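You operate a simulated robot arm through the tools that you are given. There is no shell and no other tool.

You are at the controls of a simulated robot arm. One attempt, no reset.

JOB
Glue the worksheet stack into a pad in the padding press.
Fine: stand it in the gap, wind the jaw shut on it, brush glue over the whole spine, put the brush back in its cup and the lid on the pot. Set down upright: worksheet stack, glue brush. A coat counts when it lies all over at full strength: go over it till it gets no stronger.

Only the result counts: the job must be done as asked and must still hold three seconds after the hand-in. Knocking over, shifting, dropping, spilling or breaking anything else fails it. Lids that push on must go on centred and level and be pressed home; caps that screw on are set level and turned clockwise until they are tight.

ROBOT AND FRAMES
A 7-joint arm with a two-finger parallel gripper, fixed in place. Base frame: the origin is on the floor under the middle of its stand, x ahead of it, y to its left, z up; the work surface is at about z = 800. Lengths are in mm, angles in rad, forces in N, time in s.
With the tool pointing down near the work surface it reaches from about 240 to 680 mm from the base axis. Its first joint turns from -1.152 to 1.152 rad. Payload 2.4 kg.
The tool frame sits at the grasp point between the pads (the TCP): z along the fingers, y along the line on which they close. The tips reach 30 mm beyond it. Largest opening 94 mm; finger width 28, thickness 10; the body of the gripper, 50 by 96 mm, starts 55 mm behind the TCP.
Orientation is told as [roll, pitch, yaw] about the base's x, y, z axes, in that order, counted from this pose: with the fingers straight down and closing along the base's y, the tool's x points along the base's -x, its y along +y and its z along -z.

CONTROLS
- The arm moves only by the tool move_arm. Its argument "steps" is text: rows parted by semicolons, each of 7 numbers parted by spaces: the shift along the tool's x, y, z in mm, then the turn, a rotation vector about the tool's x, y, z in degrees, then the closure, from 0 (fully open) to 1 (shut). In form: dx dy dz ax ay az grip; .... A call has 1 to 20 rows; each row is the pose to reach, as a shift and turn from the pose commanded when the call began, along the tool's axes at that moment. Each row takes 0.2 s and may step no farther than 50 mm and 0.15 rad from the row before; otherwise, or with a gripper value out of range, the whole call is refused. A pose out of reach is approached as far as the arm can. The call stops where the force on the tool passes 50 N (or 10 N more than at its start, if that is more) or the arm is blocked; 0.2 s more then pass. The fingers move at their own pace (about 153 mm/s each) and stop on an object; they squeeze with about 32 N. The grip force told is the motor's: it shows also when the fingers shut on nothing. Time passes only in rows, and 0.2 s behind the last, so rows that repeat a pose let the fingers close. It gives the time, the measured TCP pose, the force on the tool (base axes), the opening and the grip force at its end, in the units of the frame above (readings bear some noise), with the torque about the TCP (base axes, N m) and any sound that the robot's microphone picked up.
- Cameras (640 x 400 px; columns grow to the right, rows downward): "scene" is fixed at [64.5, 480.5, 1444.5]; the picture's right is [-0.63, -0.78, 0.00], its down [-0.41, 0.33, -0.85] and it looks along [0.66, -0.54, -0.52] (base axes); focal length 264 px, centre (320, 200). "wrist" rides on the gripper at [76, 14, -102] in the tool frame; the picture's right is [-0.18, 0.98, 0.00], its down [-0.75, -0.14, -0.64] and it looks along [-0.63, -0.12, 0.77] (tool axes); focal length 243 px, centre (320, 200). There is no depth. A picture from a camera that has moved, and an enlarged one, comes with that camera's place and axes in the base frame and with its lens. The place of the scene camera against the robot may be out by one fixed shift of up to 25 mm in any direction.
- camera(camera): a new picture of that camera. No time passes.
- inspect(camera, box): a new picture of the part [left, top, right, bottom] of that camera's present view, enlarged. No time passes.
- sign_off(): hands the job in; it is judged then, once.

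Places have to be worked out from the pictures, the camera data and where the tool is seen. Open the gripper and draw the arm clear of the work before you hand the job in, unless the task says otherwise.

The tools are called after "Request:" as a command line: name --argument value ..., lists and objects as JSON in quotes. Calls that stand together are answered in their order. move_arm: Moves the arm, as the interface text tells. Its arguments: {"type":"object","properties":{"steps":{"type":"string"}},"required":["steps"]} The other tools are called the same way: camera (camera) takes a picture; inspect (camera, box) takes an enlarged picture of a part of a camera's view; sign_off () hands the job in.

At the start:

```text
time: 0.0
eef_pos: [435.3, -66.8, 1225.1]
tcp_rot: [-0.001, 0.001, -0.002]
contact_force: [0.1, 0.3, -0.2]
ft_torque: [0.01, 0.01, 0.02]
gripper_width: 93.9
grip_force: 0.0
```

scene: 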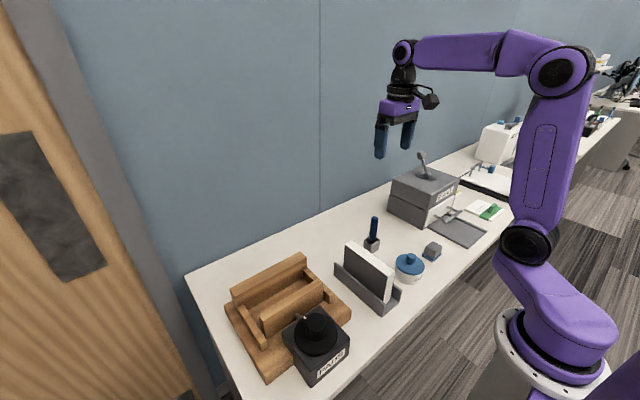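
wrist: 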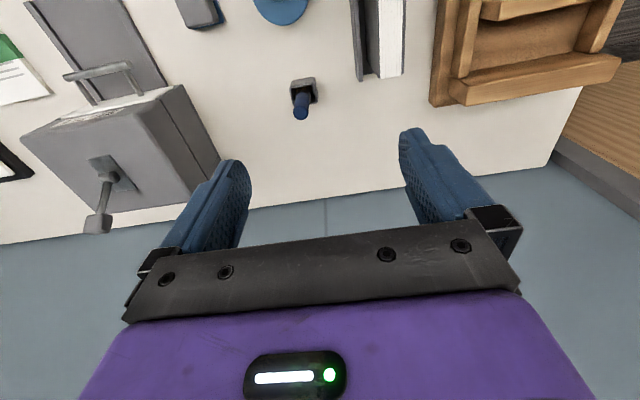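

I'll look at the work area enlarged first, before moving anything.

Request:
inspect --camera "scene" --box '[180, 220, 360, 390]'

Request:
inspect --camera "scene" --box '[320, 180, 460, 320]'

Request:
inspect --camera "scene" --box '[370, 120, 530, 270]'

Request:
inspect --camera "wrist" --box '[160, 0, 440, 160]'

Request:
inspect --camera "wrist" --box '[340, 0, 640, 180]'

```text
2.35 times, centred on (270, 305) of scene
camera zoom: at [64.5, 480.5, 1444.5], right [-0.63, -0.78, 0.0], down [-0.41, 0.33, -0.85], along [0.66, -0.54, -0.52], focal length 621 px, centre (438, -47)
```

zoom: 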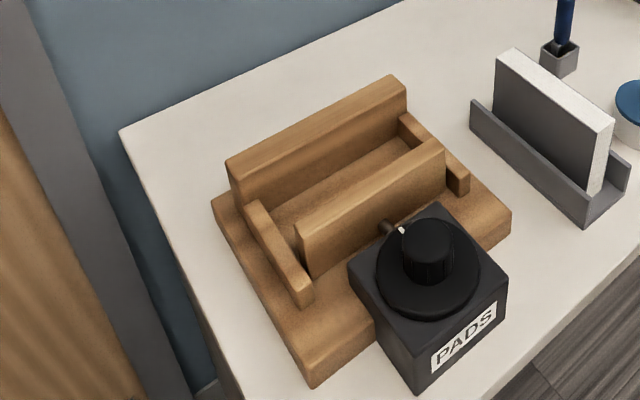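

```text
2.86 times, centred on (390, 250) of scene
camera zoom: at [64.5, 480.5, 1444.5], right [-0.63, -0.78, 0.0], down [-0.41, 0.33, -0.85], along [0.66, -0.54, -0.52], focal length 755 px, centre (120, 57)
```

zoom: 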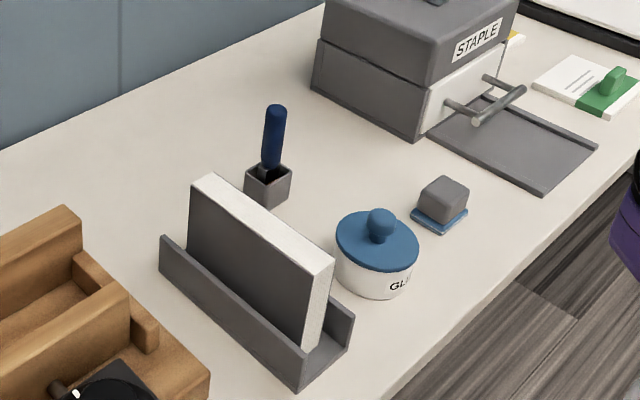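

```text
2.67 times, centred on (450, 195) of scene
camera zoom: at [64.5, 480.5, 1444.5], right [-0.63, -0.78, 0.0], down [-0.41, 0.33, -0.85], along [0.66, -0.54, -0.52], focal length 704 px, centre (-27, 213)
```

zoom: 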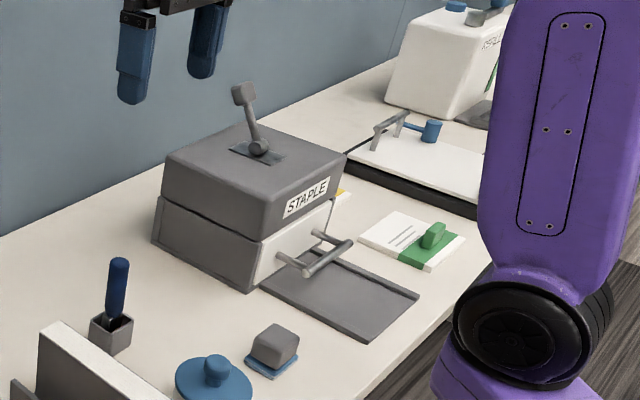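

```text
2.29 times, centred on (300, 80) of wrist
camera zoom: at [359.0, -52.8, 1328.3], right [0.18, 0.98, 0.0], down [0.75, -0.14, 0.64], along [0.63, -0.12, -0.77], focal length 555 px, centre (366, 474)
```

zoom: 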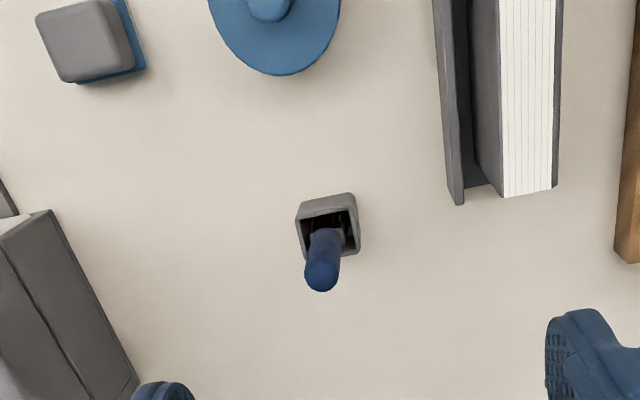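

```text
2.13 times, centred on (490, 90) of wrist
camera zoom: at [359.0, -52.8, 1328.3], right [0.18, 0.98, 0.0], down [0.75, -0.14, 0.64], along [0.63, -0.12, -0.77], focal length 518 px, centre (-43, 435)
```

zoom: 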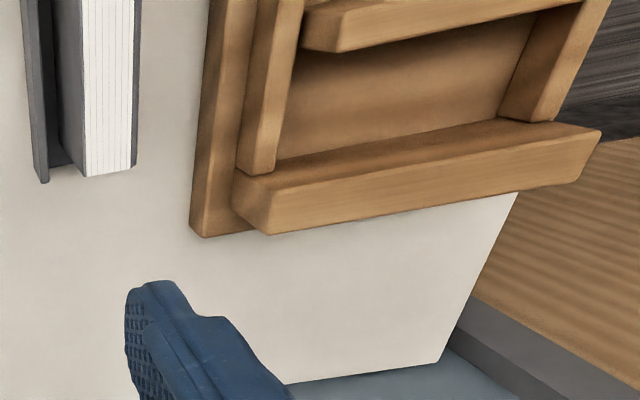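

The wrist view puts the brush cup near (489,-112). The scene view puts the rack and stack near (406,12), the pot near (348,-111) and the knob near (336,268). I'll move the arm back and to the left at height for a fuller wrist view.

Request:
move_arm --steps "27 23 5 0 0 0 0; 54 46 10 0 0 0 0; 81 69 15 0 0 0 0; 108 92 20 0 0 0 0; 135 117 25 0 0 0 0; 135 117 25 0 0 0 0"

Request:
camera --camera "wrist"

Request:
camera --camera "scene"

```text
time: 1.4
eef_pos: [300.8, 50.4, 1200.2]
tcp_rot: [0.0, 0.002, -0.002]
contact_force: [0.1, -0.8, 0.0]
ft_torque: [0.02, 0.02, -0.02]
gripper_width: 94.0
grip_force: 0.0
```

```text
taken
camera wrist: at [224.4, 64.9, 1303.1], right [0.18, 0.98, 0.0], down [0.75, -0.14, 0.64], along [0.63, -0.12, -0.77], focal length 243 px, centre (320, 200)
```

wrist: 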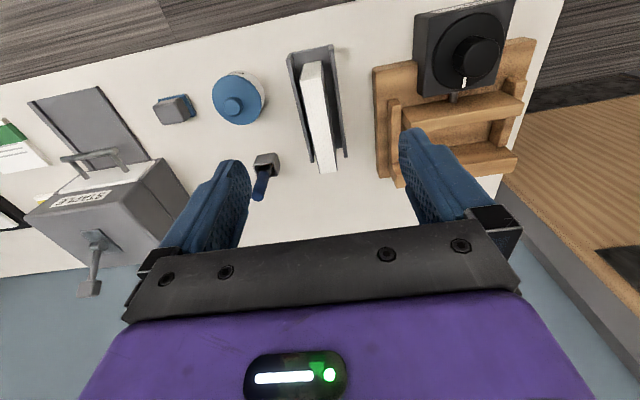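

```text
taken
```

scene: 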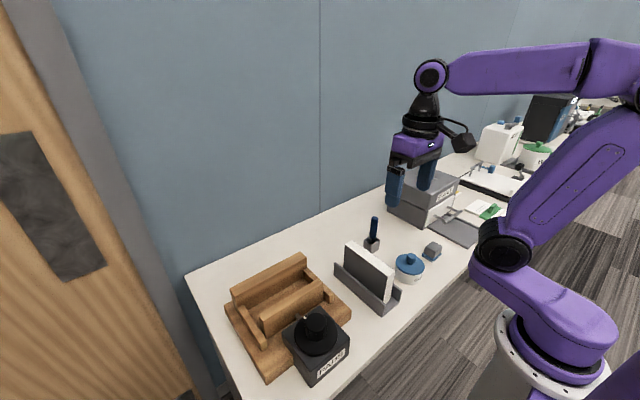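

This view covers all of the objects. I'll enlarge the relevant regions to take measurements.

Request:
inspect --camera "wrist" --box '[360, 0, 560, 200]'

Request:
inspect --camera "wrist" --box '[200, 30, 380, 210]'

Request:
inspect --camera "scene" --box '[210, 240, 360, 390]'

Request:
inspect --camera "scene" --box '[330, 210, 450, 320]'

```text
2.00 times, centred on (460, 100) of wrist
camera zoom: at [224.4, 64.9, 1303.1], right [0.18, 0.98, 0.0], down [0.75, -0.14, 0.64], along [0.63, -0.12, -0.77], focal length 485 px, centre (40, 400)
```

zoom: 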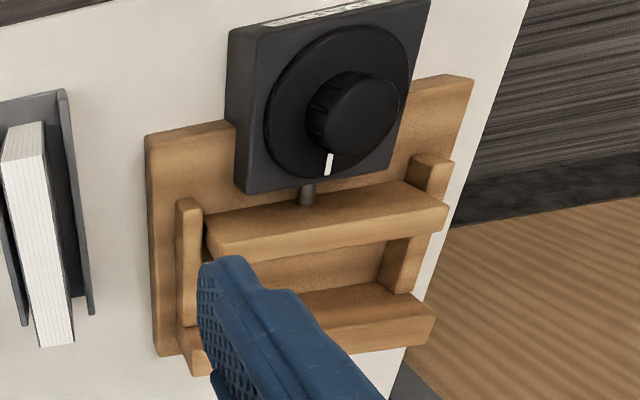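

```text
2.22 times, centred on (290, 120) of wrist
camera zoom: at [224.4, 64.9, 1303.1], right [0.18, 0.98, 0.0], down [0.75, -0.14, 0.64], along [0.63, -0.12, -0.77], focal length 539 px, centre (387, 378)
```

zoom: 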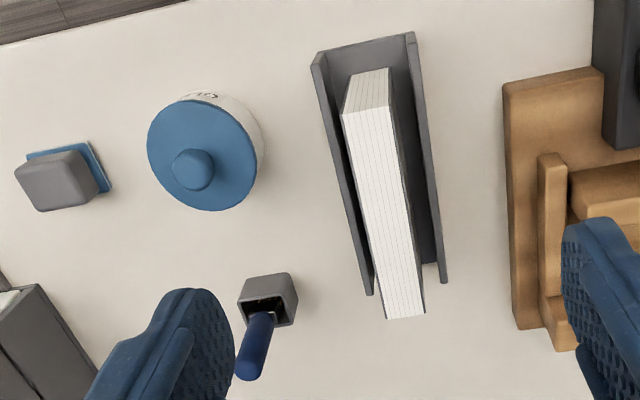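

```text
2.67 times, centred on (285, 315) of scene
camera zoom: at [64.4, 480.6, 1444.5], right [-0.63, -0.78, 0.0], down [-0.41, 0.33, -0.85], along [0.66, -0.54, -0.52], focal length 704 px, centre (413, -107)
```

zoom: 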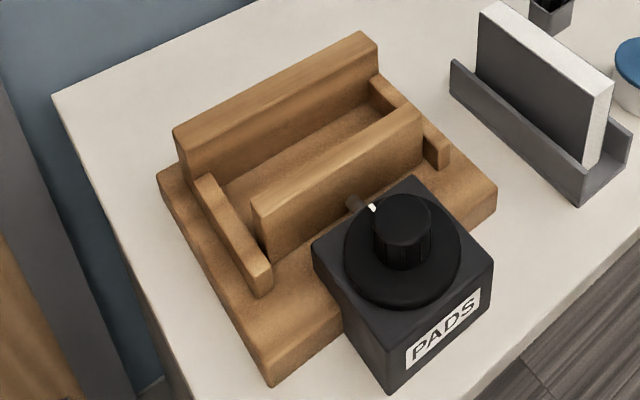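

```text
3.64 times, centred on (390, 265) of scene
camera zoom: at [64.4, 480.6, 1444.5], right [-0.63, -0.78, 0.0], down [-0.41, 0.33, -0.85], along [0.66, -0.54, -0.52], focal length 960 px, centre (66, -36)
```

zoom: 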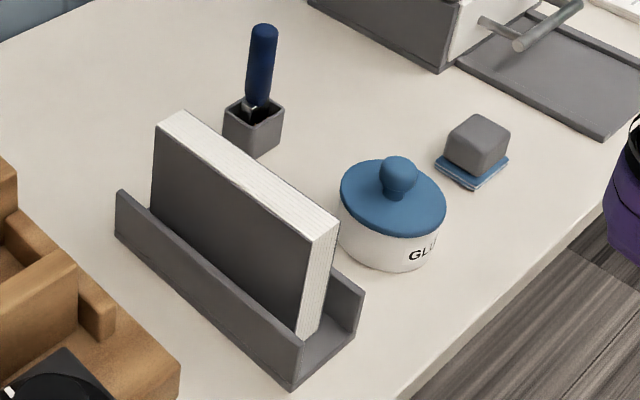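

The stack spans about x 311–470 and y 19–51, with its top at z≈929. The press lies further left with its gap running along y. I'll move above the press to measure the gap, jaws and knob.

Request:
move_arm --steps "0 40 0 0 0 0 0; 0 80 0 0 0 0 0; 0 120 0 0 0 0 0; 0 160 0 0 0 0 0; 0 190 0 0 0 0 0; 0 190 0 0 0 0 0"

Request:
camera --camera "wrist"

Request:
inspect --camera "wrist" --box '[200, 0, 440, 160]'

```text
time: 2.8
eef_pos: [299.6, 240.6, 1201.1]
tcp_rot: [0.001, 0.001, 0.0]
contact_force: [-0.2, 0.4, 0.4]
ft_torque: [0.02, -0.02, 0.02]
gripper_width: 93.9
grip_force: 0.1
```

```text
taken
camera wrist: at [223.3, 255.0, 1303.4], right [0.18, 0.98, 0.0], down [0.75, -0.14, 0.64], along [0.63, -0.12, -0.77], focal length 243 px, centre (320, 200)
```

wrist: 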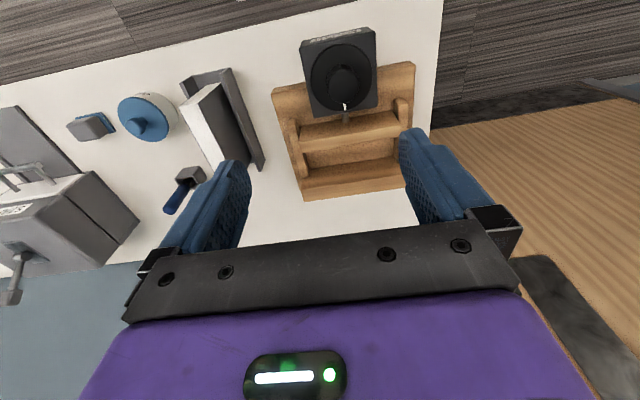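

```text
2.50 times, centred on (320, 80) of wrist
camera zoom: at [223.3, 255.0, 1303.4], right [0.18, 0.98, 0.0], down [0.75, -0.14, 0.64], along [0.63, -0.12, -0.77], focal length 606 px, centre (320, 500)
```

zoom: 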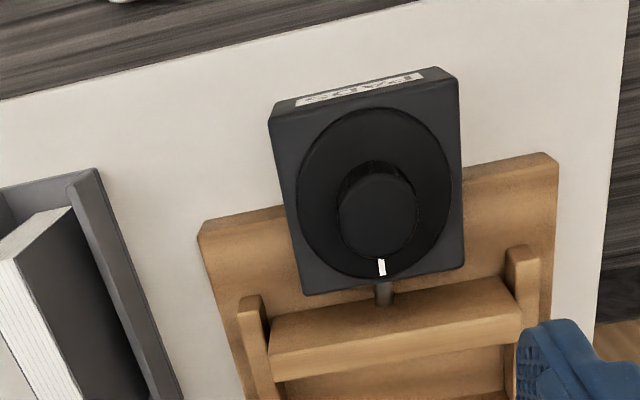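

The knob and its mark are clear here, but one finger hides part of the gap. I'll move forward so the jaws sit between the fingers in the view.

Request:
move_arm --steps "-40 -2 20 0 0 0 0; -80 -4 40 0 0 0 0; -120 -6 60 0 0 0 0; -140 -10 80 0 0 0 0; -140 -10 80 0 0 0 0"

Request:
camera --camera "wrist"

Request:
inspect --camera "wrist" --box '[200, 0, 500, 190]'

```text
time: 4.0
eef_pos: [441.3, 230.3, 1119.6]
tcp_rot: [0.001, 0.0, 0.001]
contact_force: [-0.1, -0.9, 0.7]
ft_torque: [-0.01, -0.03, -0.01]
gripper_width: 94.0
grip_force: 0.1
```

```text
taken
camera wrist: at [364.9, 243.9, 1223.1], right [0.18, 0.98, 0.0], down [0.75, -0.14, 0.64], along [0.63, -0.12, -0.77], focal length 243 px, centre (320, 200)
```

wrist: 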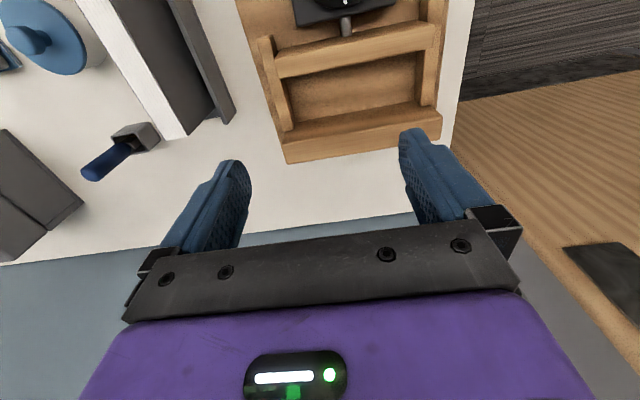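

```text
2.11 times, centred on (350, 95) of wrist
camera zoom: at [364.9, 243.9, 1223.1], right [0.18, 0.98, 0.0], down [0.75, -0.14, 0.64], along [0.63, -0.12, -0.77], focal length 511 px, centre (257, 421)
```

zoom: 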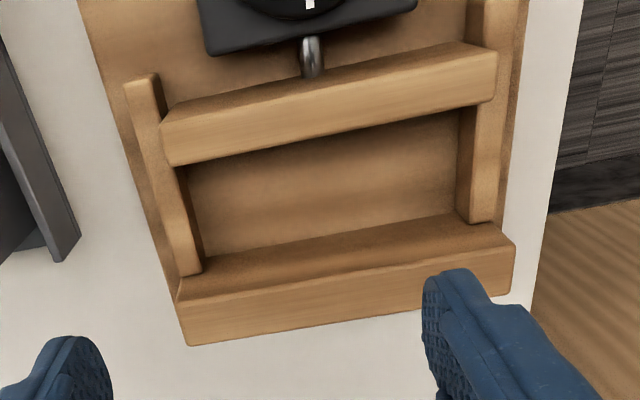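

From parallax, the jaw tops are near z≈897. The moving jaw's gap face is at x≈433, the fixed jaw's near face at x≈513, and the moving jaw spans y 182–363. Next I'll hover over the stack to measure it more closely.

Request:
move_arm --steps "12 -39 8 0 0 0 0; 24 -78 16 0 0 0 0; 36 -117 24 0 0 0 0; 48 -156 32 0 0 0 0; 61 -195 40 0 0 0 0; 61 -195 40 0 0 0 0"

Request:
camera --camera "wrist"

Request:
inspect --camera "wrist" --box '[220, 0, 440, 180]'

Request:
inspect --camera "wrist" --box '[0, 0, 240, 200]'

```text
time: 5.4
eef_pos: [381.3, 35.3, 1080.7]
tcp_rot: [-0.001, -0.002, -0.001]
contact_force: [0.4, 0.1, 0.0]
ft_torque: [0.02, -0.03, 0.03]
gripper_width: 94.0
grip_force: 0.1
```

```text
taken
camera wrist: at [303.7, 49.0, 1182.9], right [0.18, 0.98, 0.0], down [0.75, -0.14, 0.64], along [0.63, -0.12, -0.77], focal length 243 px, centre (320, 200)
```

wrist: 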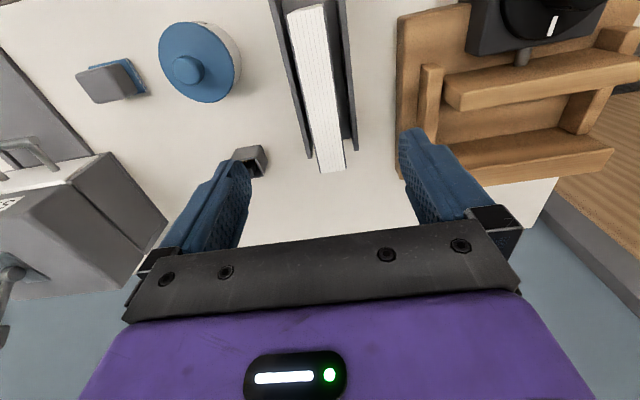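

```text
2.22 times, centred on (330, 90) of wrist
camera zoom: at [303.7, 49.0, 1182.9], right [0.18, 0.98, 0.0], down [0.75, -0.14, 0.64], along [0.63, -0.12, -0.77], focal length 539 px, centre (298, 444)
```

zoom: 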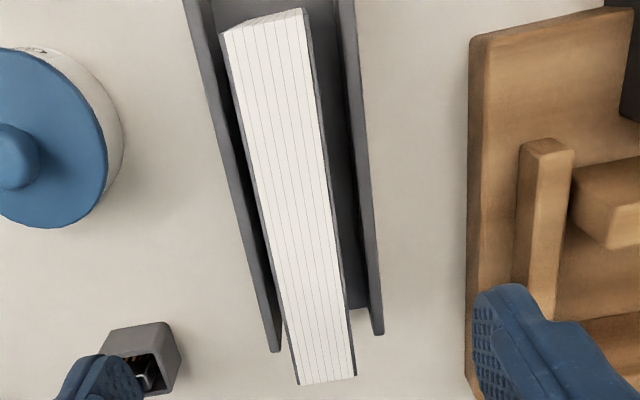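

```text
2.00 times, centred on (120, 100) of wrist
camera zoom: at [303.7, 49.0, 1182.9], right [0.18, 0.98, 0.0], down [0.75, -0.14, 0.64], along [0.63, -0.12, -0.77], focal length 485 px, centre (720, 400)
```

zoom: 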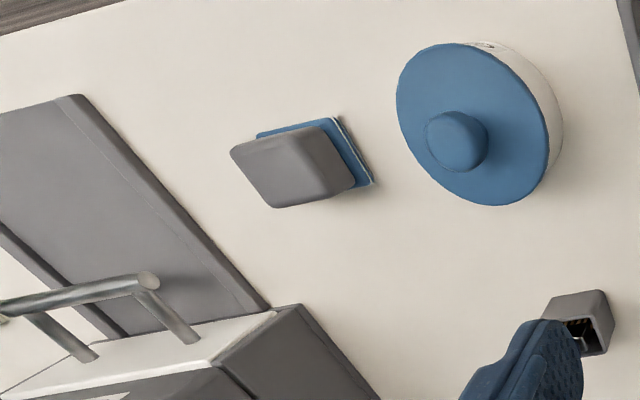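

The stack centre is at about (391, 34.5), 32 mm thick, with its top at ~929. The rack walls reach only about z 850. I'll lower to TCP z≈917 around the stack's middle and close the gripper.

Request:
move_arm --steps "-11.5 -0.7 45 0 0 0 0; -11.5 -0.7 90 0 0 0 0; -11.5 -0.7 130 0 0 0 0; -11.5 -0.7 163 0 0 0 0; -11.5 -0.7 163 0 0 0 0; -11.5 -0.7 163 0 0 0 0.4; -11.5 -0.7 163 0 0 0 0.8; -11.5 -0.7 163 0 0 0 1; -11.5 -0.7 163 0 0 0 1"

Request:
camera --camera "wrist"

Request:
camera --camera "scene"

```text
time: 7.4
eef_pos: [391.4, 33.6, 916.9]
tcp_rot: [-0.002, 0.001, 0.0]
contact_force: [-0.2, 0.1, -0.5]
ft_torque: [0.02, 0.02, 0.02]
gripper_width: 38.3
grip_force: 32.2
```

```text
taken
camera wrist: at [314.8, 48.4, 1019.7], right [0.18, 0.98, 0.0], down [0.75, -0.14, 0.64], along [0.63, -0.12, -0.77], focal length 243 px, centre (320, 200)
```

wrist: 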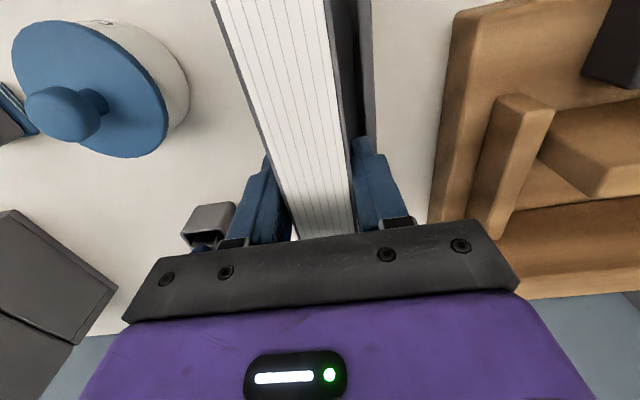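

```text
taken
```

scene: 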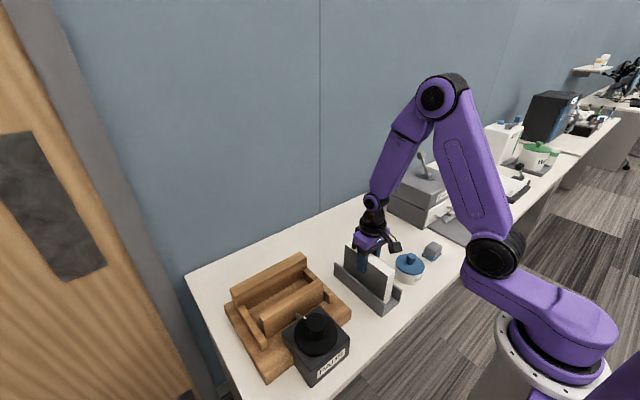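

The gripper holds the stack at 38 mm with 32 N. I'll lift it straight up out of the rack.

Request:
move_arm --steps "0 0 -10 0 0 0 1; 0 0 -30 0 0 0 1; 0 0 -60 0 0 0 1; 0 0 -100 0 0 0 1; 0 0 -140 0 0 0 1; 0 0 -175 0 0 0 1; 0 0 -190 0 0 0 1; 0 0 -190 0 0 0 1"

Request:
camera --camera "scene"

Request:
camera --camera "wrist"

```text
time: 9.2
eef_pos: [392.2, 34.0, 1107.0]
tcp_rot: [-0.002, -0.001, -0.001]
contact_force: [-0.6, -0.6, -4.0]
ft_torque: [-0.01, 0.01, 0.03]
gripper_width: 38.3
grip_force: 31.9
```

```text
taken
```

scene: 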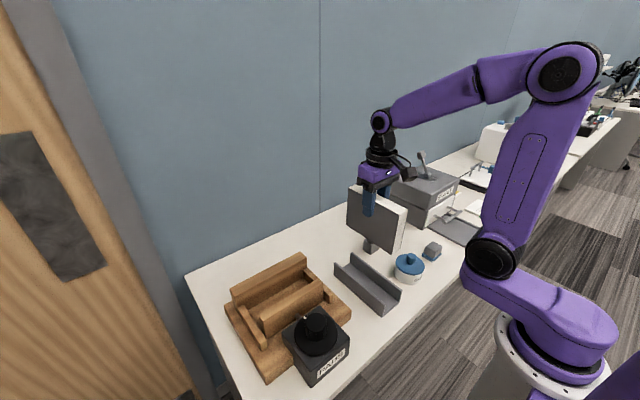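

```text
taken
camera wrist: at [315.9, 48.0, 1210.5], right [0.18, 0.98, 0.0], down [0.75, -0.14, 0.64], along [0.63, -0.12, -0.77], focal length 243 px, centre (320, 200)
```

wrist: 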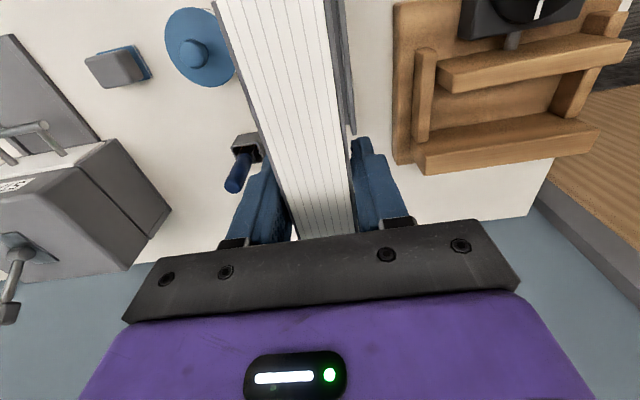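

It lifted cleanly and weighs about 4 N. I'll enlarge the scene view to gauge the stack's height before turning it.

Request:
inspect --camera "scene" --box '[320, 150, 440, 310]'

Request:
inspect --camera "scene" --box '[210, 240, 360, 390]'

Request:
inspect --camera "wrist" --box '[380, 0, 640, 180]'

```text
2.50 times, centred on (380, 230) of scene
camera zoom: at [64.5, 480.6, 1444.5], right [-0.63, -0.78, 0.0], down [-0.41, 0.33, -0.85], along [0.66, -0.54, -0.52], focal length 660 px, centre (170, 125)
```

zoom: 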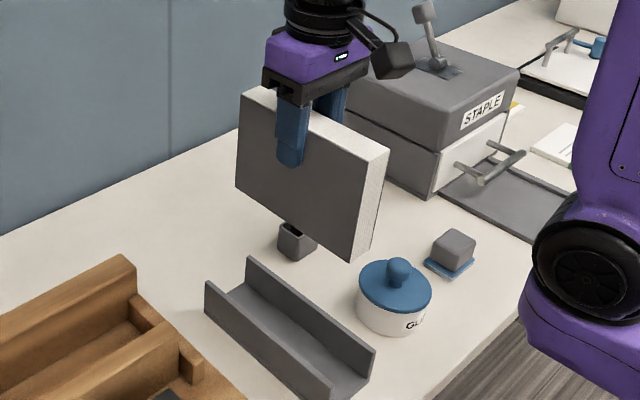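

```text
2.67 times, centred on (285, 315) of scene
camera zoom: at [64.5, 480.6, 1444.5], right [-0.63, -0.78, 0.0], down [-0.41, 0.33, -0.85], along [0.66, -0.54, -0.52], focal length 704 px, centre (413, -107)
```

zoom: 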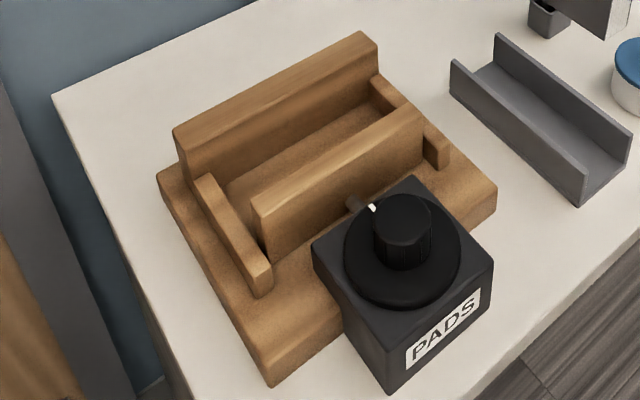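

```text
2.22 times, centred on (510, 90) of wrist
camera zoom: at [315.9, 48.0, 1210.5], right [0.18, 0.98, 0.0], down [0.75, -0.14, 0.64], along [0.63, -0.12, -0.77], focal length 539 px, centre (-102, 444)
```

zoom: 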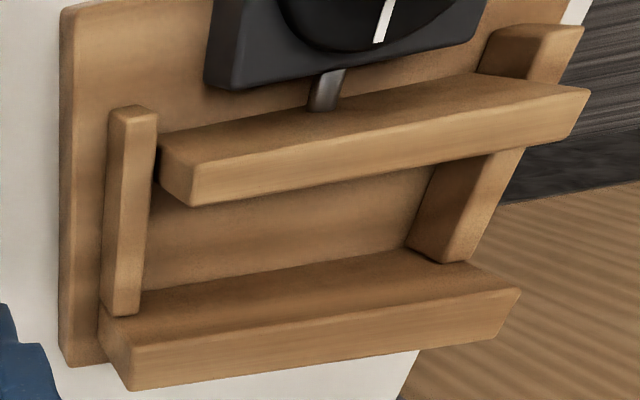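

The stack is about 127 mm tall. At height I'll carry it over the press gap and turn it a quarter turn so that it runs along y.

Request:
move_arm --steps "-7 20 0 0 0 -7.5 1; -14 40 0 0 0 -15 1; -21 60 0 0 0 -22.5 1; -29 80 0 0 0 -30 1; -36 100 0 0 0 -37.5 1; -43 120 0 0 0 -45 1; -50 140 0 0 0 -52.5 1; -58 160 0 0 0 -60 1; -65 180 0 0 0 -67.5 1; -72 200 0 0 0 -75 1; -80 220 0 0 0 -82.5 1; -87 238 0 0 0 -90 1; -87 238 0 0 0 -90 1"

Request:
camera --camera "wrist"

Request:
inspect --camera "wrist" --box '[180, 0, 480, 200]'

Request:
camera --camera "scene"

```text
time: 12.0
eef_pos: [477.7, 273.6, 1108.1]
tcp_rot: [0.0, 0.0, 1.571]
contact_force: [0.8, -0.5, -3.7]
ft_torque: [-0.01, -0.01, -0.02]
gripper_width: 38.2
grip_force: 32.2
```

```text
taken
camera wrist: at [463.5, 196.6, 1210.8], right [-0.98, 0.18, 0.0], down [0.14, 0.75, 0.64], along [0.12, 0.63, -0.77], focal length 243 px, centre (320, 200)
```

wrist: 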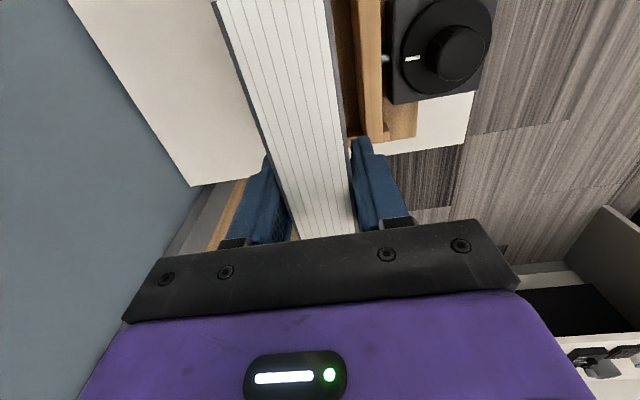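

```text
2.00 times, centred on (330, 100) of wrist
camera zoom: at [463.5, 196.6, 1210.8], right [-0.98, 0.18, 0.0], down [0.14, 0.75, 0.64], along [0.12, 0.63, -0.77], focal length 485 px, centre (300, 400)
```

zoom: 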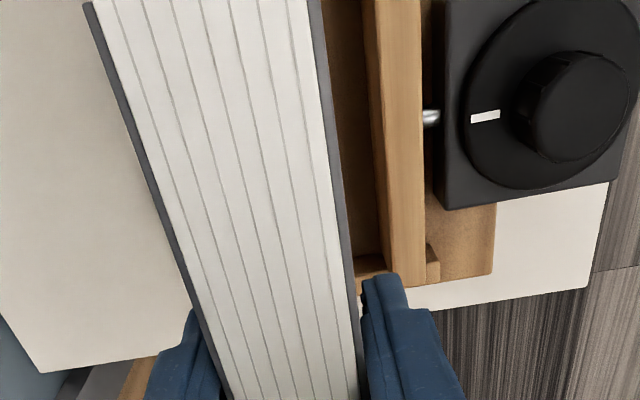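

```text
taken
```

scene: 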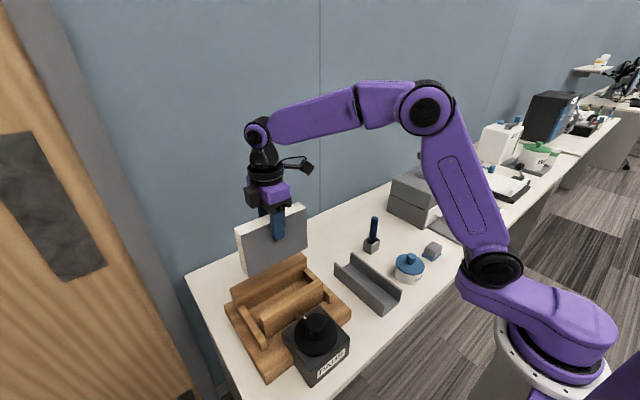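

The camera now looks along the gap. The stack is centred at y≈272, and the moving jaw's gap face is near x≈430. I'll shift to x≈482 and lower until the stack bottom is just above the jaw tops, then check clearances.

Request:
move_arm --steps "0 -4 20 0 0 0 1; 0 -4 45 0 0 0 1; 0 -4 70 0 0 0 1; 0 -4 70 0 0 0 1"

Request:
inspect --camera "scene" --box '[210, 200, 360, 350]'

Request:
inspect --camera "wrist" --box '[180, 0, 480, 200]'

```text
time: 13.0
eef_pos: [482.7, 272.3, 1037.1]
tcp_rot: [0.0, 0.001, 1.57]
contact_force: [0.5, 0.0, -3.6]
ft_torque: [0.0, -0.01, 0.01]
gripper_width: 38.4
grip_force: 31.5
```

```text
2.67 times, centred on (285, 275) of scene
camera zoom: at [64.5, 480.6, 1444.5], right [-0.63, -0.78, 0.0], down [-0.41, 0.33, -0.85], along [0.66, -0.54, -0.52], focal length 704 px, centre (413, 0)
```

zoom: 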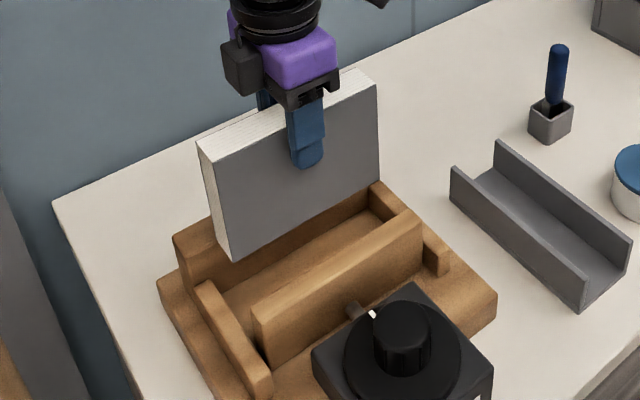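

```text
2.00 times, centred on (330, 100) of wrist
camera zoom: at [467.3, 196.7, 1140.5], right [-0.98, 0.18, 0.0], down [0.14, 0.75, 0.64], along [0.12, 0.63, -0.77], focal length 485 px, centre (300, 400)
```

zoom: 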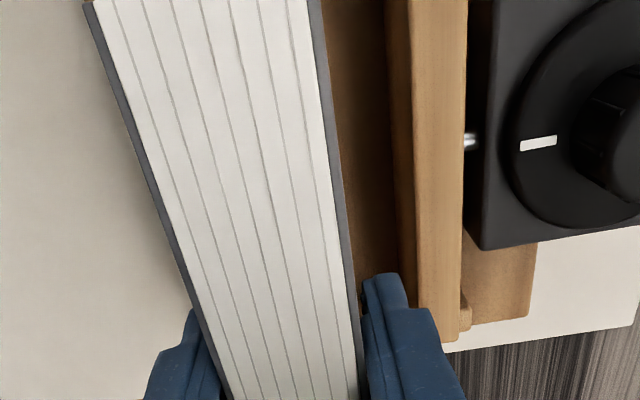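

The stack clears both jaws, with roughly 7 mm or more to the fixed jaw. I'll lower it into the gap and stop a little above the expected floor at z≈828.

Request:
move_arm --steps "0 0 25 0 0 0 1; 0 0 50 0 0 0 1; 0 0 70 0 0 0 1; 0 0 84 0 0 0 1; 0 0 84 0 0 0 1"

Request:
inspect --camera "scene" --box '[210, 210, 360, 360]'

Request:
camera --camera "wrist"

```text
time: 14.2
eef_pos: [482.0, 273.2, 952.9]
tcp_rot: [0.001, 0.0, 1.573]
contact_force: [0.4, 0.6, -3.2]
ft_torque: [-0.02, 0.01, 0.0]
gripper_width: 38.1
grip_force: 31.7
```

```text
2.67 times, centred on (285, 285) of scene
camera zoom: at [64.5, 480.6, 1444.5], right [-0.63, -0.78, 0.0], down [-0.41, 0.33, -0.85], along [0.66, -0.54, -0.52], focal length 704 px, centre (413, -27)
```

zoom: 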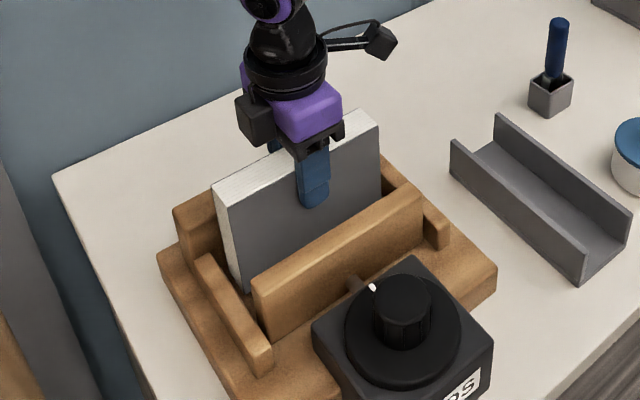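

```text
taken
camera wrist: at [467.5, 196.7, 1057.0], right [-0.98, 0.18, 0.0], down [0.14, 0.75, 0.64], along [0.12, 0.63, -0.77], focal length 243 px, centre (320, 200)
```

wrist: 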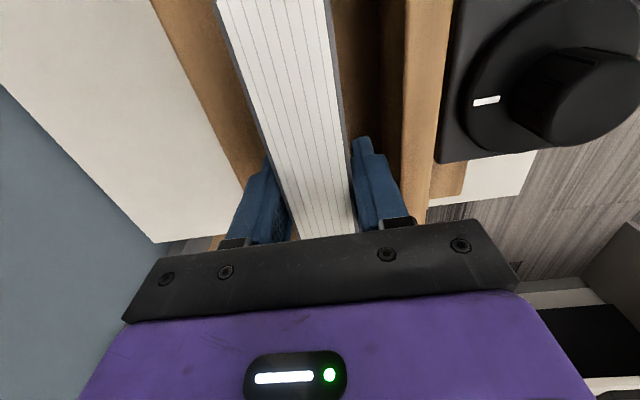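

There's no contact yet, with the stack bottom at about z 840. I'll continue down in small steps and watch the force.

Request:
move_arm --steps "0 0 3 0 0 0 1; 0 0 6 0 0 0 1; 0 0 6 0 0 0 1"

Request:
move_arm --steps "0 0 2 0 0 0 1; 0 0 4 0 0 0 1; 0 0 4 0 0 0 1"

```text
time: 15.0
eef_pos: [482.4, 272.1, 946.0]
tcp_rot: [-0.001, 0.0, 1.57]
contact_force: [0.2, 0.3, -4.0]
ft_torque: [-0.01, 0.01, 0.02]
gripper_width: 38.2
grip_force: 32.4
```

```text
time: 15.8
eef_pos: [481.7, 272.6, 945.2]
tcp_rot: [-0.004, -0.002, 1.572]
contact_force: [-8.1, -3.2, 31.1]
ft_torque: [-0.03, 0.22, 0.01]
gripper_width: 38.2
grip_force: 31.9
```

The force rose to +31 N, so the stack bottom is on the press floor with TCP z≈945. I'll back off 2 mm to relieve the load before releasing.

Request:
move_arm --steps "0 0 -1 0 0 0 1; 0 0 -2 0 0 0 1; 0 0 -2 0 0 0 1"

Request:
inspect --camera "scene" --box '[210, 210, 360, 360]'

```text
time: 16.6
eef_pos: [483.1, 273.0, 946.3]
tcp_rot: [-0.002, -0.002, 1.571]
contact_force: [-0.1, 0.7, 14.5]
ft_torque: [0.71, -0.17, -0.01]
gripper_width: 38.5
grip_force: 32.1
```

```text
2.67 times, centred on (285, 285) of scene
camera zoom: at [64.2, 480.4, 1444.5], right [-0.63, -0.78, 0.0], down [-0.41, 0.33, -0.85], along [0.66, -0.54, -0.52], focal length 704 px, centre (413, -27)
```

zoom: 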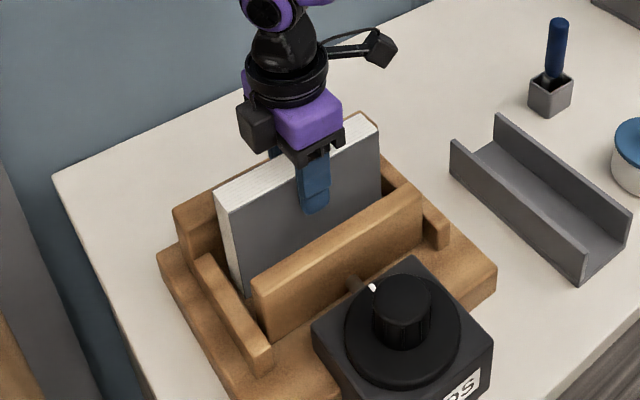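

About 14 N remains, so I'll back off 1 mm more. Then I'll open slightly so the fingers stay clear of the fixed jaw, rise, and open fully.

Request:
move_arm --steps "0 0 -1 0 0 0 1; 0 0 -1 0 0 0 1; 0 0 -1 0 0 0 0.53; 0 0 -1 0 0 0 0.53; 0 0 -1 0 0 0 0.53"

Request:
camera --camera "wrist"

```text
time: 17.8
eef_pos: [482.7, 272.6, 946.3]
tcp_rot: [0.0, -0.001, 1.571]
contact_force: [0.0, 0.2, 0.0]
ft_torque: [0.0, 0.01, -0.02]
gripper_width: 44.3
grip_force: 0.1
```

```text
taken
camera wrist: at [467.7, 196.0, 1049.5], right [-0.98, 0.18, 0.0], down [0.14, 0.75, 0.64], along [0.12, 0.63, -0.77], focal length 243 px, centre (320, 200)
```

wrist: 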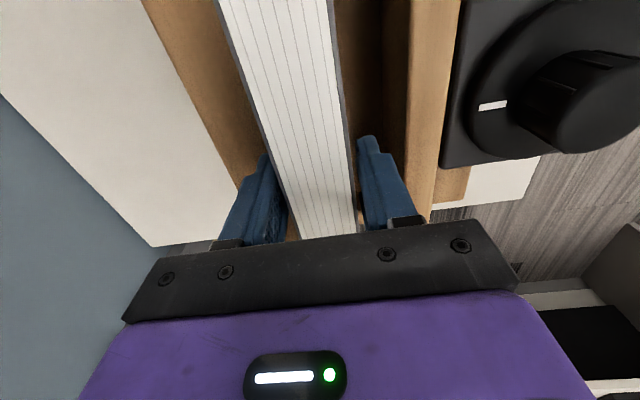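

The stack is free and standing, and the force reads zero. I'll rise straight up with a small opening and open fully once above it.

Request:
move_arm --steps "0 0 -15 0 0 0 0.53; 0 0 -35 0 0 0 0.5; 0 0 -70 0 0 0 0.3; 0 0 -110 0 0 0 0; 0 0 -140 0 0 0 0; 0 0 -140 0 0 0 0"

Request:
camera --camera "wrist"

Request:
inspect --camera "scene" --box '[210, 230, 360, 390]'

```text
time: 19.2
eef_pos: [483.5, 272.2, 1087.2]
tcp_rot: [0.001, -0.001, 1.572]
contact_force: [0.2, 0.5, -0.3]
ft_torque: [0.01, 0.01, 0.02]
gripper_width: 94.0
grip_force: 0.1
```

```text
taken
camera wrist: at [467.1, 195.9, 1189.7], right [-0.98, 0.18, 0.0], down [0.14, 0.75, 0.64], along [0.12, 0.63, -0.77], focal length 243 px, centre (320, 200)
```

wrist: 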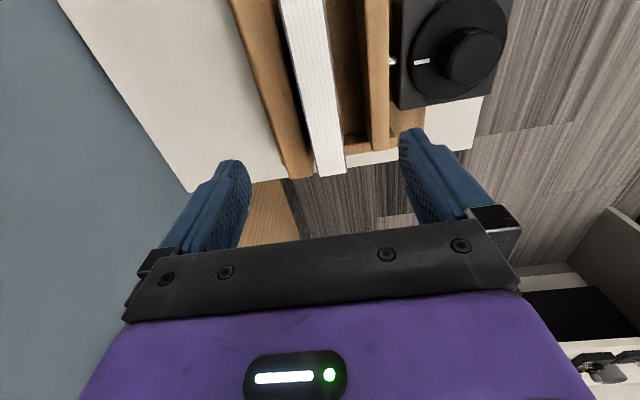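

```text
2.50 times, centred on (285, 310) of scene
camera zoom: at [64.5, 480.5, 1444.5], right [-0.63, -0.78, 0.0], down [-0.41, 0.33, -0.85], along [0.66, -0.54, -0.52], focal length 660 px, centre (408, -75)
```

zoom: 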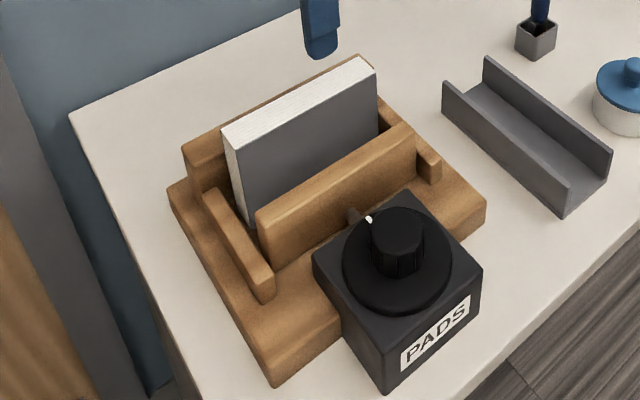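

The stack stands upright next to the fixed jaw. The knob centre works out at about (325, 271) with its top at z≈928 and a diameter of about 46 mm. I'll move over it and measure before gripping.

Request:
move_arm --steps "0 40 0 0 0 0 0; 0 80 0 0 0 0 0; 0 120 0 0 0 0 0; 0 157 0 0 0 0 0; 0 157 0 0 0 0 0"

Request:
camera --camera "wrist"

Request:
inspect --camera "wrist" --box '[210, 20, 430, 180]'

```text
time: 20.4
eef_pos: [324.6, 272.7, 1087.0]
tcp_rot: [0.001, 0.0, 1.571]
contact_force: [-0.7, -0.1, -1.0]
ft_torque: [-0.02, 0.0, -0.02]
gripper_width: 93.9
grip_force: 0.1
```

```text
taken
camera wrist: at [310.3, 196.6, 1190.3], right [-0.98, 0.18, 0.0], down [0.14, 0.75, 0.64], along [0.12, 0.63, -0.77], focal length 243 px, centre (320, 200)
```

wrist: 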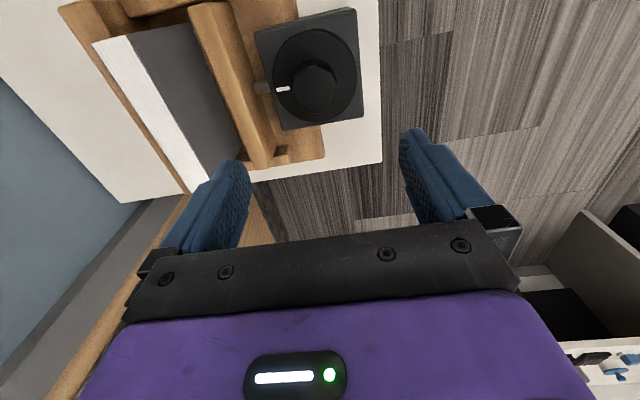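

```text
2.50 times, centred on (320, 100) of wrist
camera zoom: at [310.3, 196.6, 1190.3], right [-0.98, 0.18, 0.0], down [0.14, 0.75, 0.64], along [0.12, 0.63, -0.77], focal length 606 px, centre (320, 450)
```

zoom: 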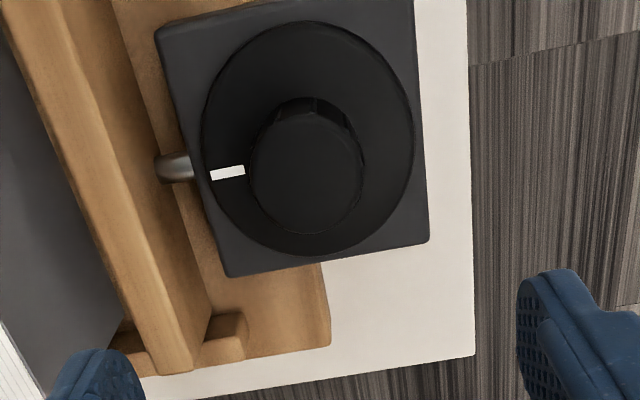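

Triangulation from several views puts the knob at about (329, 270) with its top at z≈915–925. I'll lower partway with open fingers for a closer check.

Request:
move_arm --steps "2 -4 40 0 0 0 0; 2 -4 80 0 0 0 0; 2 -4 117 0 0 0 0; 2 -4 117 0 0 0 0"

Request:
camera --camera "wrist"

Request:
inspect --camera "scene" --box '[260, 260, 380, 390]'

```text
time: 21.4
eef_pos: [329.1, 270.4, 968.4]
tcp_rot: [0.0, 0.0, 1.572]
contact_force: [0.1, -0.2, -0.2]
ft_torque: [0.0, 0.0, 0.0]
gripper_width: 93.8
grip_force: 0.1
```

```text
taken
camera wrist: at [314.6, 194.0, 1072.5], right [-0.98, 0.18, 0.0], down [0.14, 0.75, 0.64], along [0.12, 0.63, -0.77], focal length 243 px, centre (320, 200)
```

wrist: 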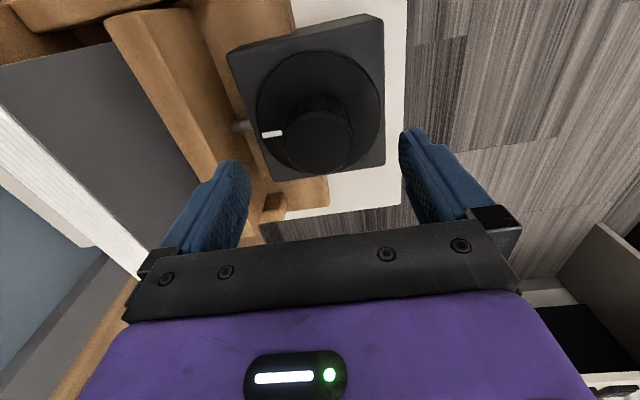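

```text
3.08 times, centred on (320, 325) of scene
camera zoom: at [64.5, 480.6, 1444.5], right [-0.63, -0.78, 0.0], down [-0.41, 0.33, -0.85], along [0.66, -0.54, -0.52], focal length 813 px, centre (320, -185)
```

zoom: 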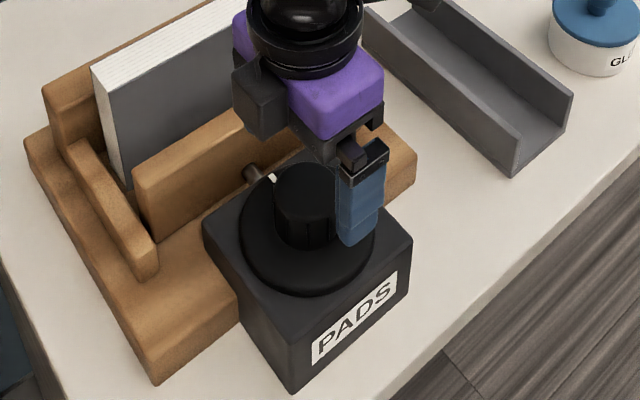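

Request:
inspect --camera "wrist" --box '[220, 10, 420, 190]'

```text
2.22 times, centred on (320, 100) of wrist
camera zoom: at [314.6, 194.0, 1072.5], right [-0.98, 0.18, 0.0], down [0.14, 0.75, 0.64], along [0.12, 0.63, -0.77], focal length 539 px, centre (320, 422)
```

zoom: 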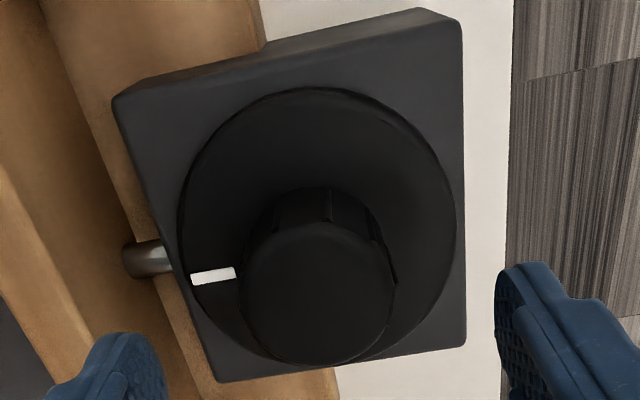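

Closer measurement gives the knob at about (329, 272), top z≈918, radius ≈24, with its base disc at z≈885. I'll lower to TCP z≈920 and close on it.

Request:
move_arm --steps "-2 0 20 0 0 0 0; -2 0 40 0 0 0 0; -2 0 49 0 0 0 0; -2 0 49 0 0 0 0; -2 0 49 0 0 0 0.3; -2 0 49 0 0 0 0.5; -2 0 49 0 0 0 0.7; -2 0 49 0 0 0 0.7"

Request:
camera --camera "wrist"

```text
time: 23.2
eef_pos: [329.4, 272.5, 919.8]
tcp_rot: [-0.002, -0.002, 1.568]
contact_force: [16.0, -7.1, -5.3]
ft_torque: [0.43, -0.05, 0.05]
gripper_width: 47.8
grip_force: 44.8
```

```text
taken
camera wrist: at [315.2, 195.0, 1022.9], right [-0.98, 0.19, 0.0], down [0.14, 0.75, 0.64], along [0.12, 0.63, -0.77], focal length 243 px, centre (320, 200)
```

wrist: 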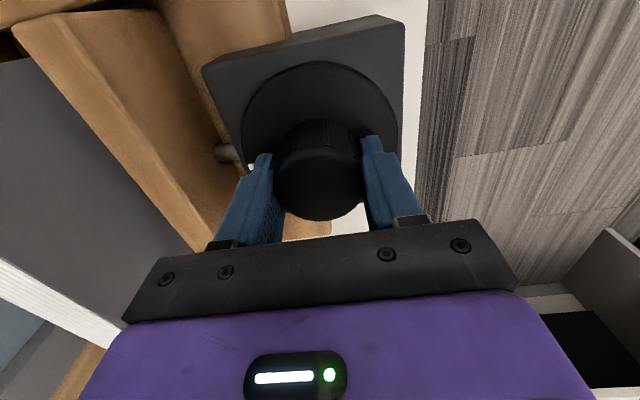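

The gripper holds the knob at 47.8 mm, and the +16 N in x says its centre is about 1 mm further along +x. I'll correct that and try a 40° clockwise turn to see how the jaw moves.

Request:
move_arm --steps "0 -1 0 0 0 0 0.7; 0 -1 0 0 0 8 0.7; 0 -1 0 0 0 16 0.7; 0 -1 0 0 0 24 0.7; 0 -1 0 0 0 32 0.7; 0 -1 0 0 0 40 0.7; 0 -1 0 0 0 40 0.7"

Request:
camera --camera "wrist"

Request:
inspect --camera "scene" --box '[210, 230, 360, 390]'

```text
time: 24.8
eef_pos: [328.9, 271.9, 919.6]
tcp_rot: [0.0, 0.0, 0.866]
contact_force: [15.9, -22.0, -3.2]
ft_torque: [-0.16, -0.01, 0.02]
gripper_width: 47.2
grip_force: 45.1
```

```text
taken
camera wrist: at [270.4, 221.7, 1023.2], right [-0.63, 0.78, 0.0], down [0.6, 0.48, 0.64], along [0.5, 0.4, -0.77], focal length 243 px, centre (320, 200)
```

wrist: 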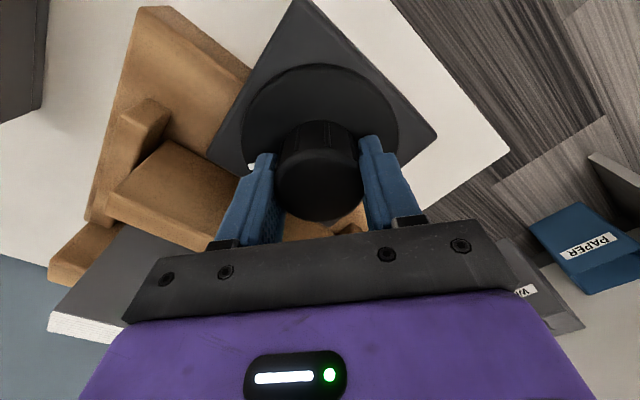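

```text
2.50 times, centred on (285, 310) of scene
camera zoom: at [64.9, 480.0, 1444.6], right [-0.63, -0.78, 0.0], down [-0.41, 0.33, -0.85], along [0.66, -0.54, -0.52], focal length 660 px, centre (408, -75)
```

zoom: 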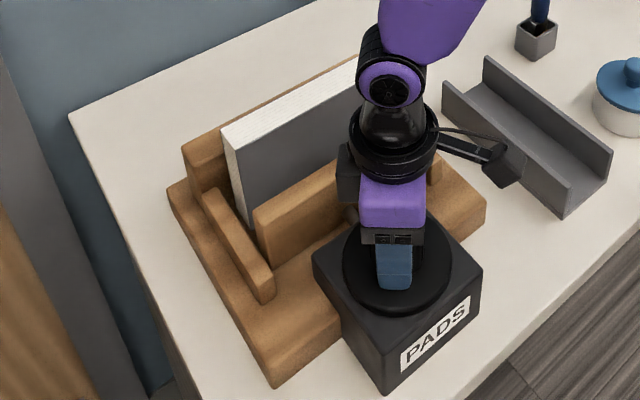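

The moving jaw advanced toward the stack, so clockwise closes it. I'll recentre by 1.6 mm and continue turning, watching the torque.

Request:
move_arm --steps "0 -1.6 0 0 0 0 0.7; 0 -1.6 0 0 0 8 0.7; 0 -1.6 0 0 0 16 0.7; 0 -1.6 0 0 0 24 0.7; 0 -1.6 0 0 0 32 0.7; 0 -1.6 0 0 0 40 0.7; 0 -1.6 0 0 0 48 0.7; 0 -1.6 0 0 0 56 0.7; 0 -1.6 0 0 0 56 0.7"

Request:
inspect --camera "scene" --box '[210, 230, 360, 390]'

Request:
camera --camera "wrist"

```text
time: 26.8
eef_pos: [330.1, 269.3, 919.5]
tcp_rot: [-0.003, 0.003, -0.108]
contact_force: [0.1, -21.7, -11.6]
ft_torque: [0.35, 0.2, 0.0]
gripper_width: 47.2
grip_force: 44.8
```

```text
2.50 times, centred on (285, 310) of scene
camera zoom: at [64.6, 480.1, 1444.6], right [-0.63, -0.78, 0.0], down [-0.41, 0.33, -0.85], along [0.66, -0.54, -0.52], focal length 660 px, centre (408, -75)
```

zoom: 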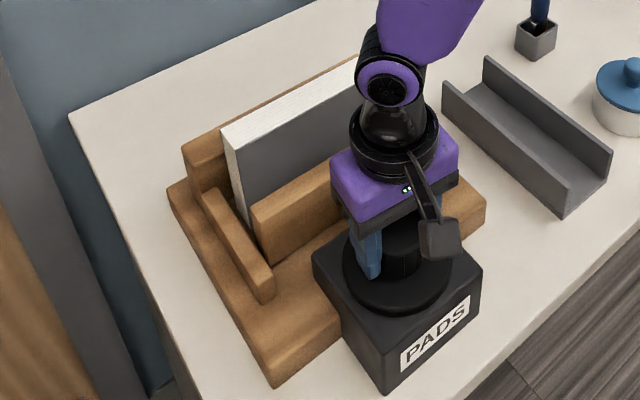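

```text
taken
camera wrist: at [256.6, 292.3, 1023.3], right [0.29, 0.96, 0.0], down [0.74, -0.22, 0.64], along [0.61, -0.19, -0.77], focal length 243 px, centre (320, 200)
```

wrist: 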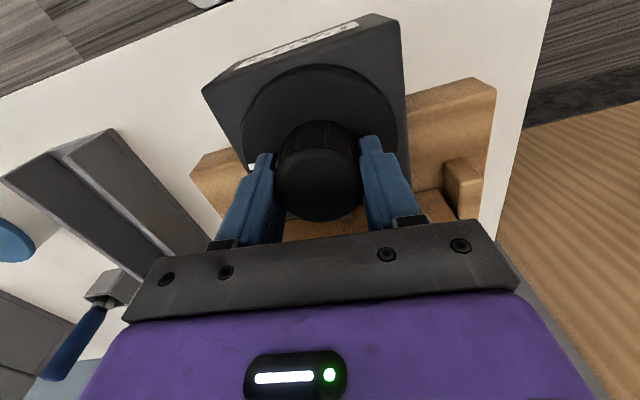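

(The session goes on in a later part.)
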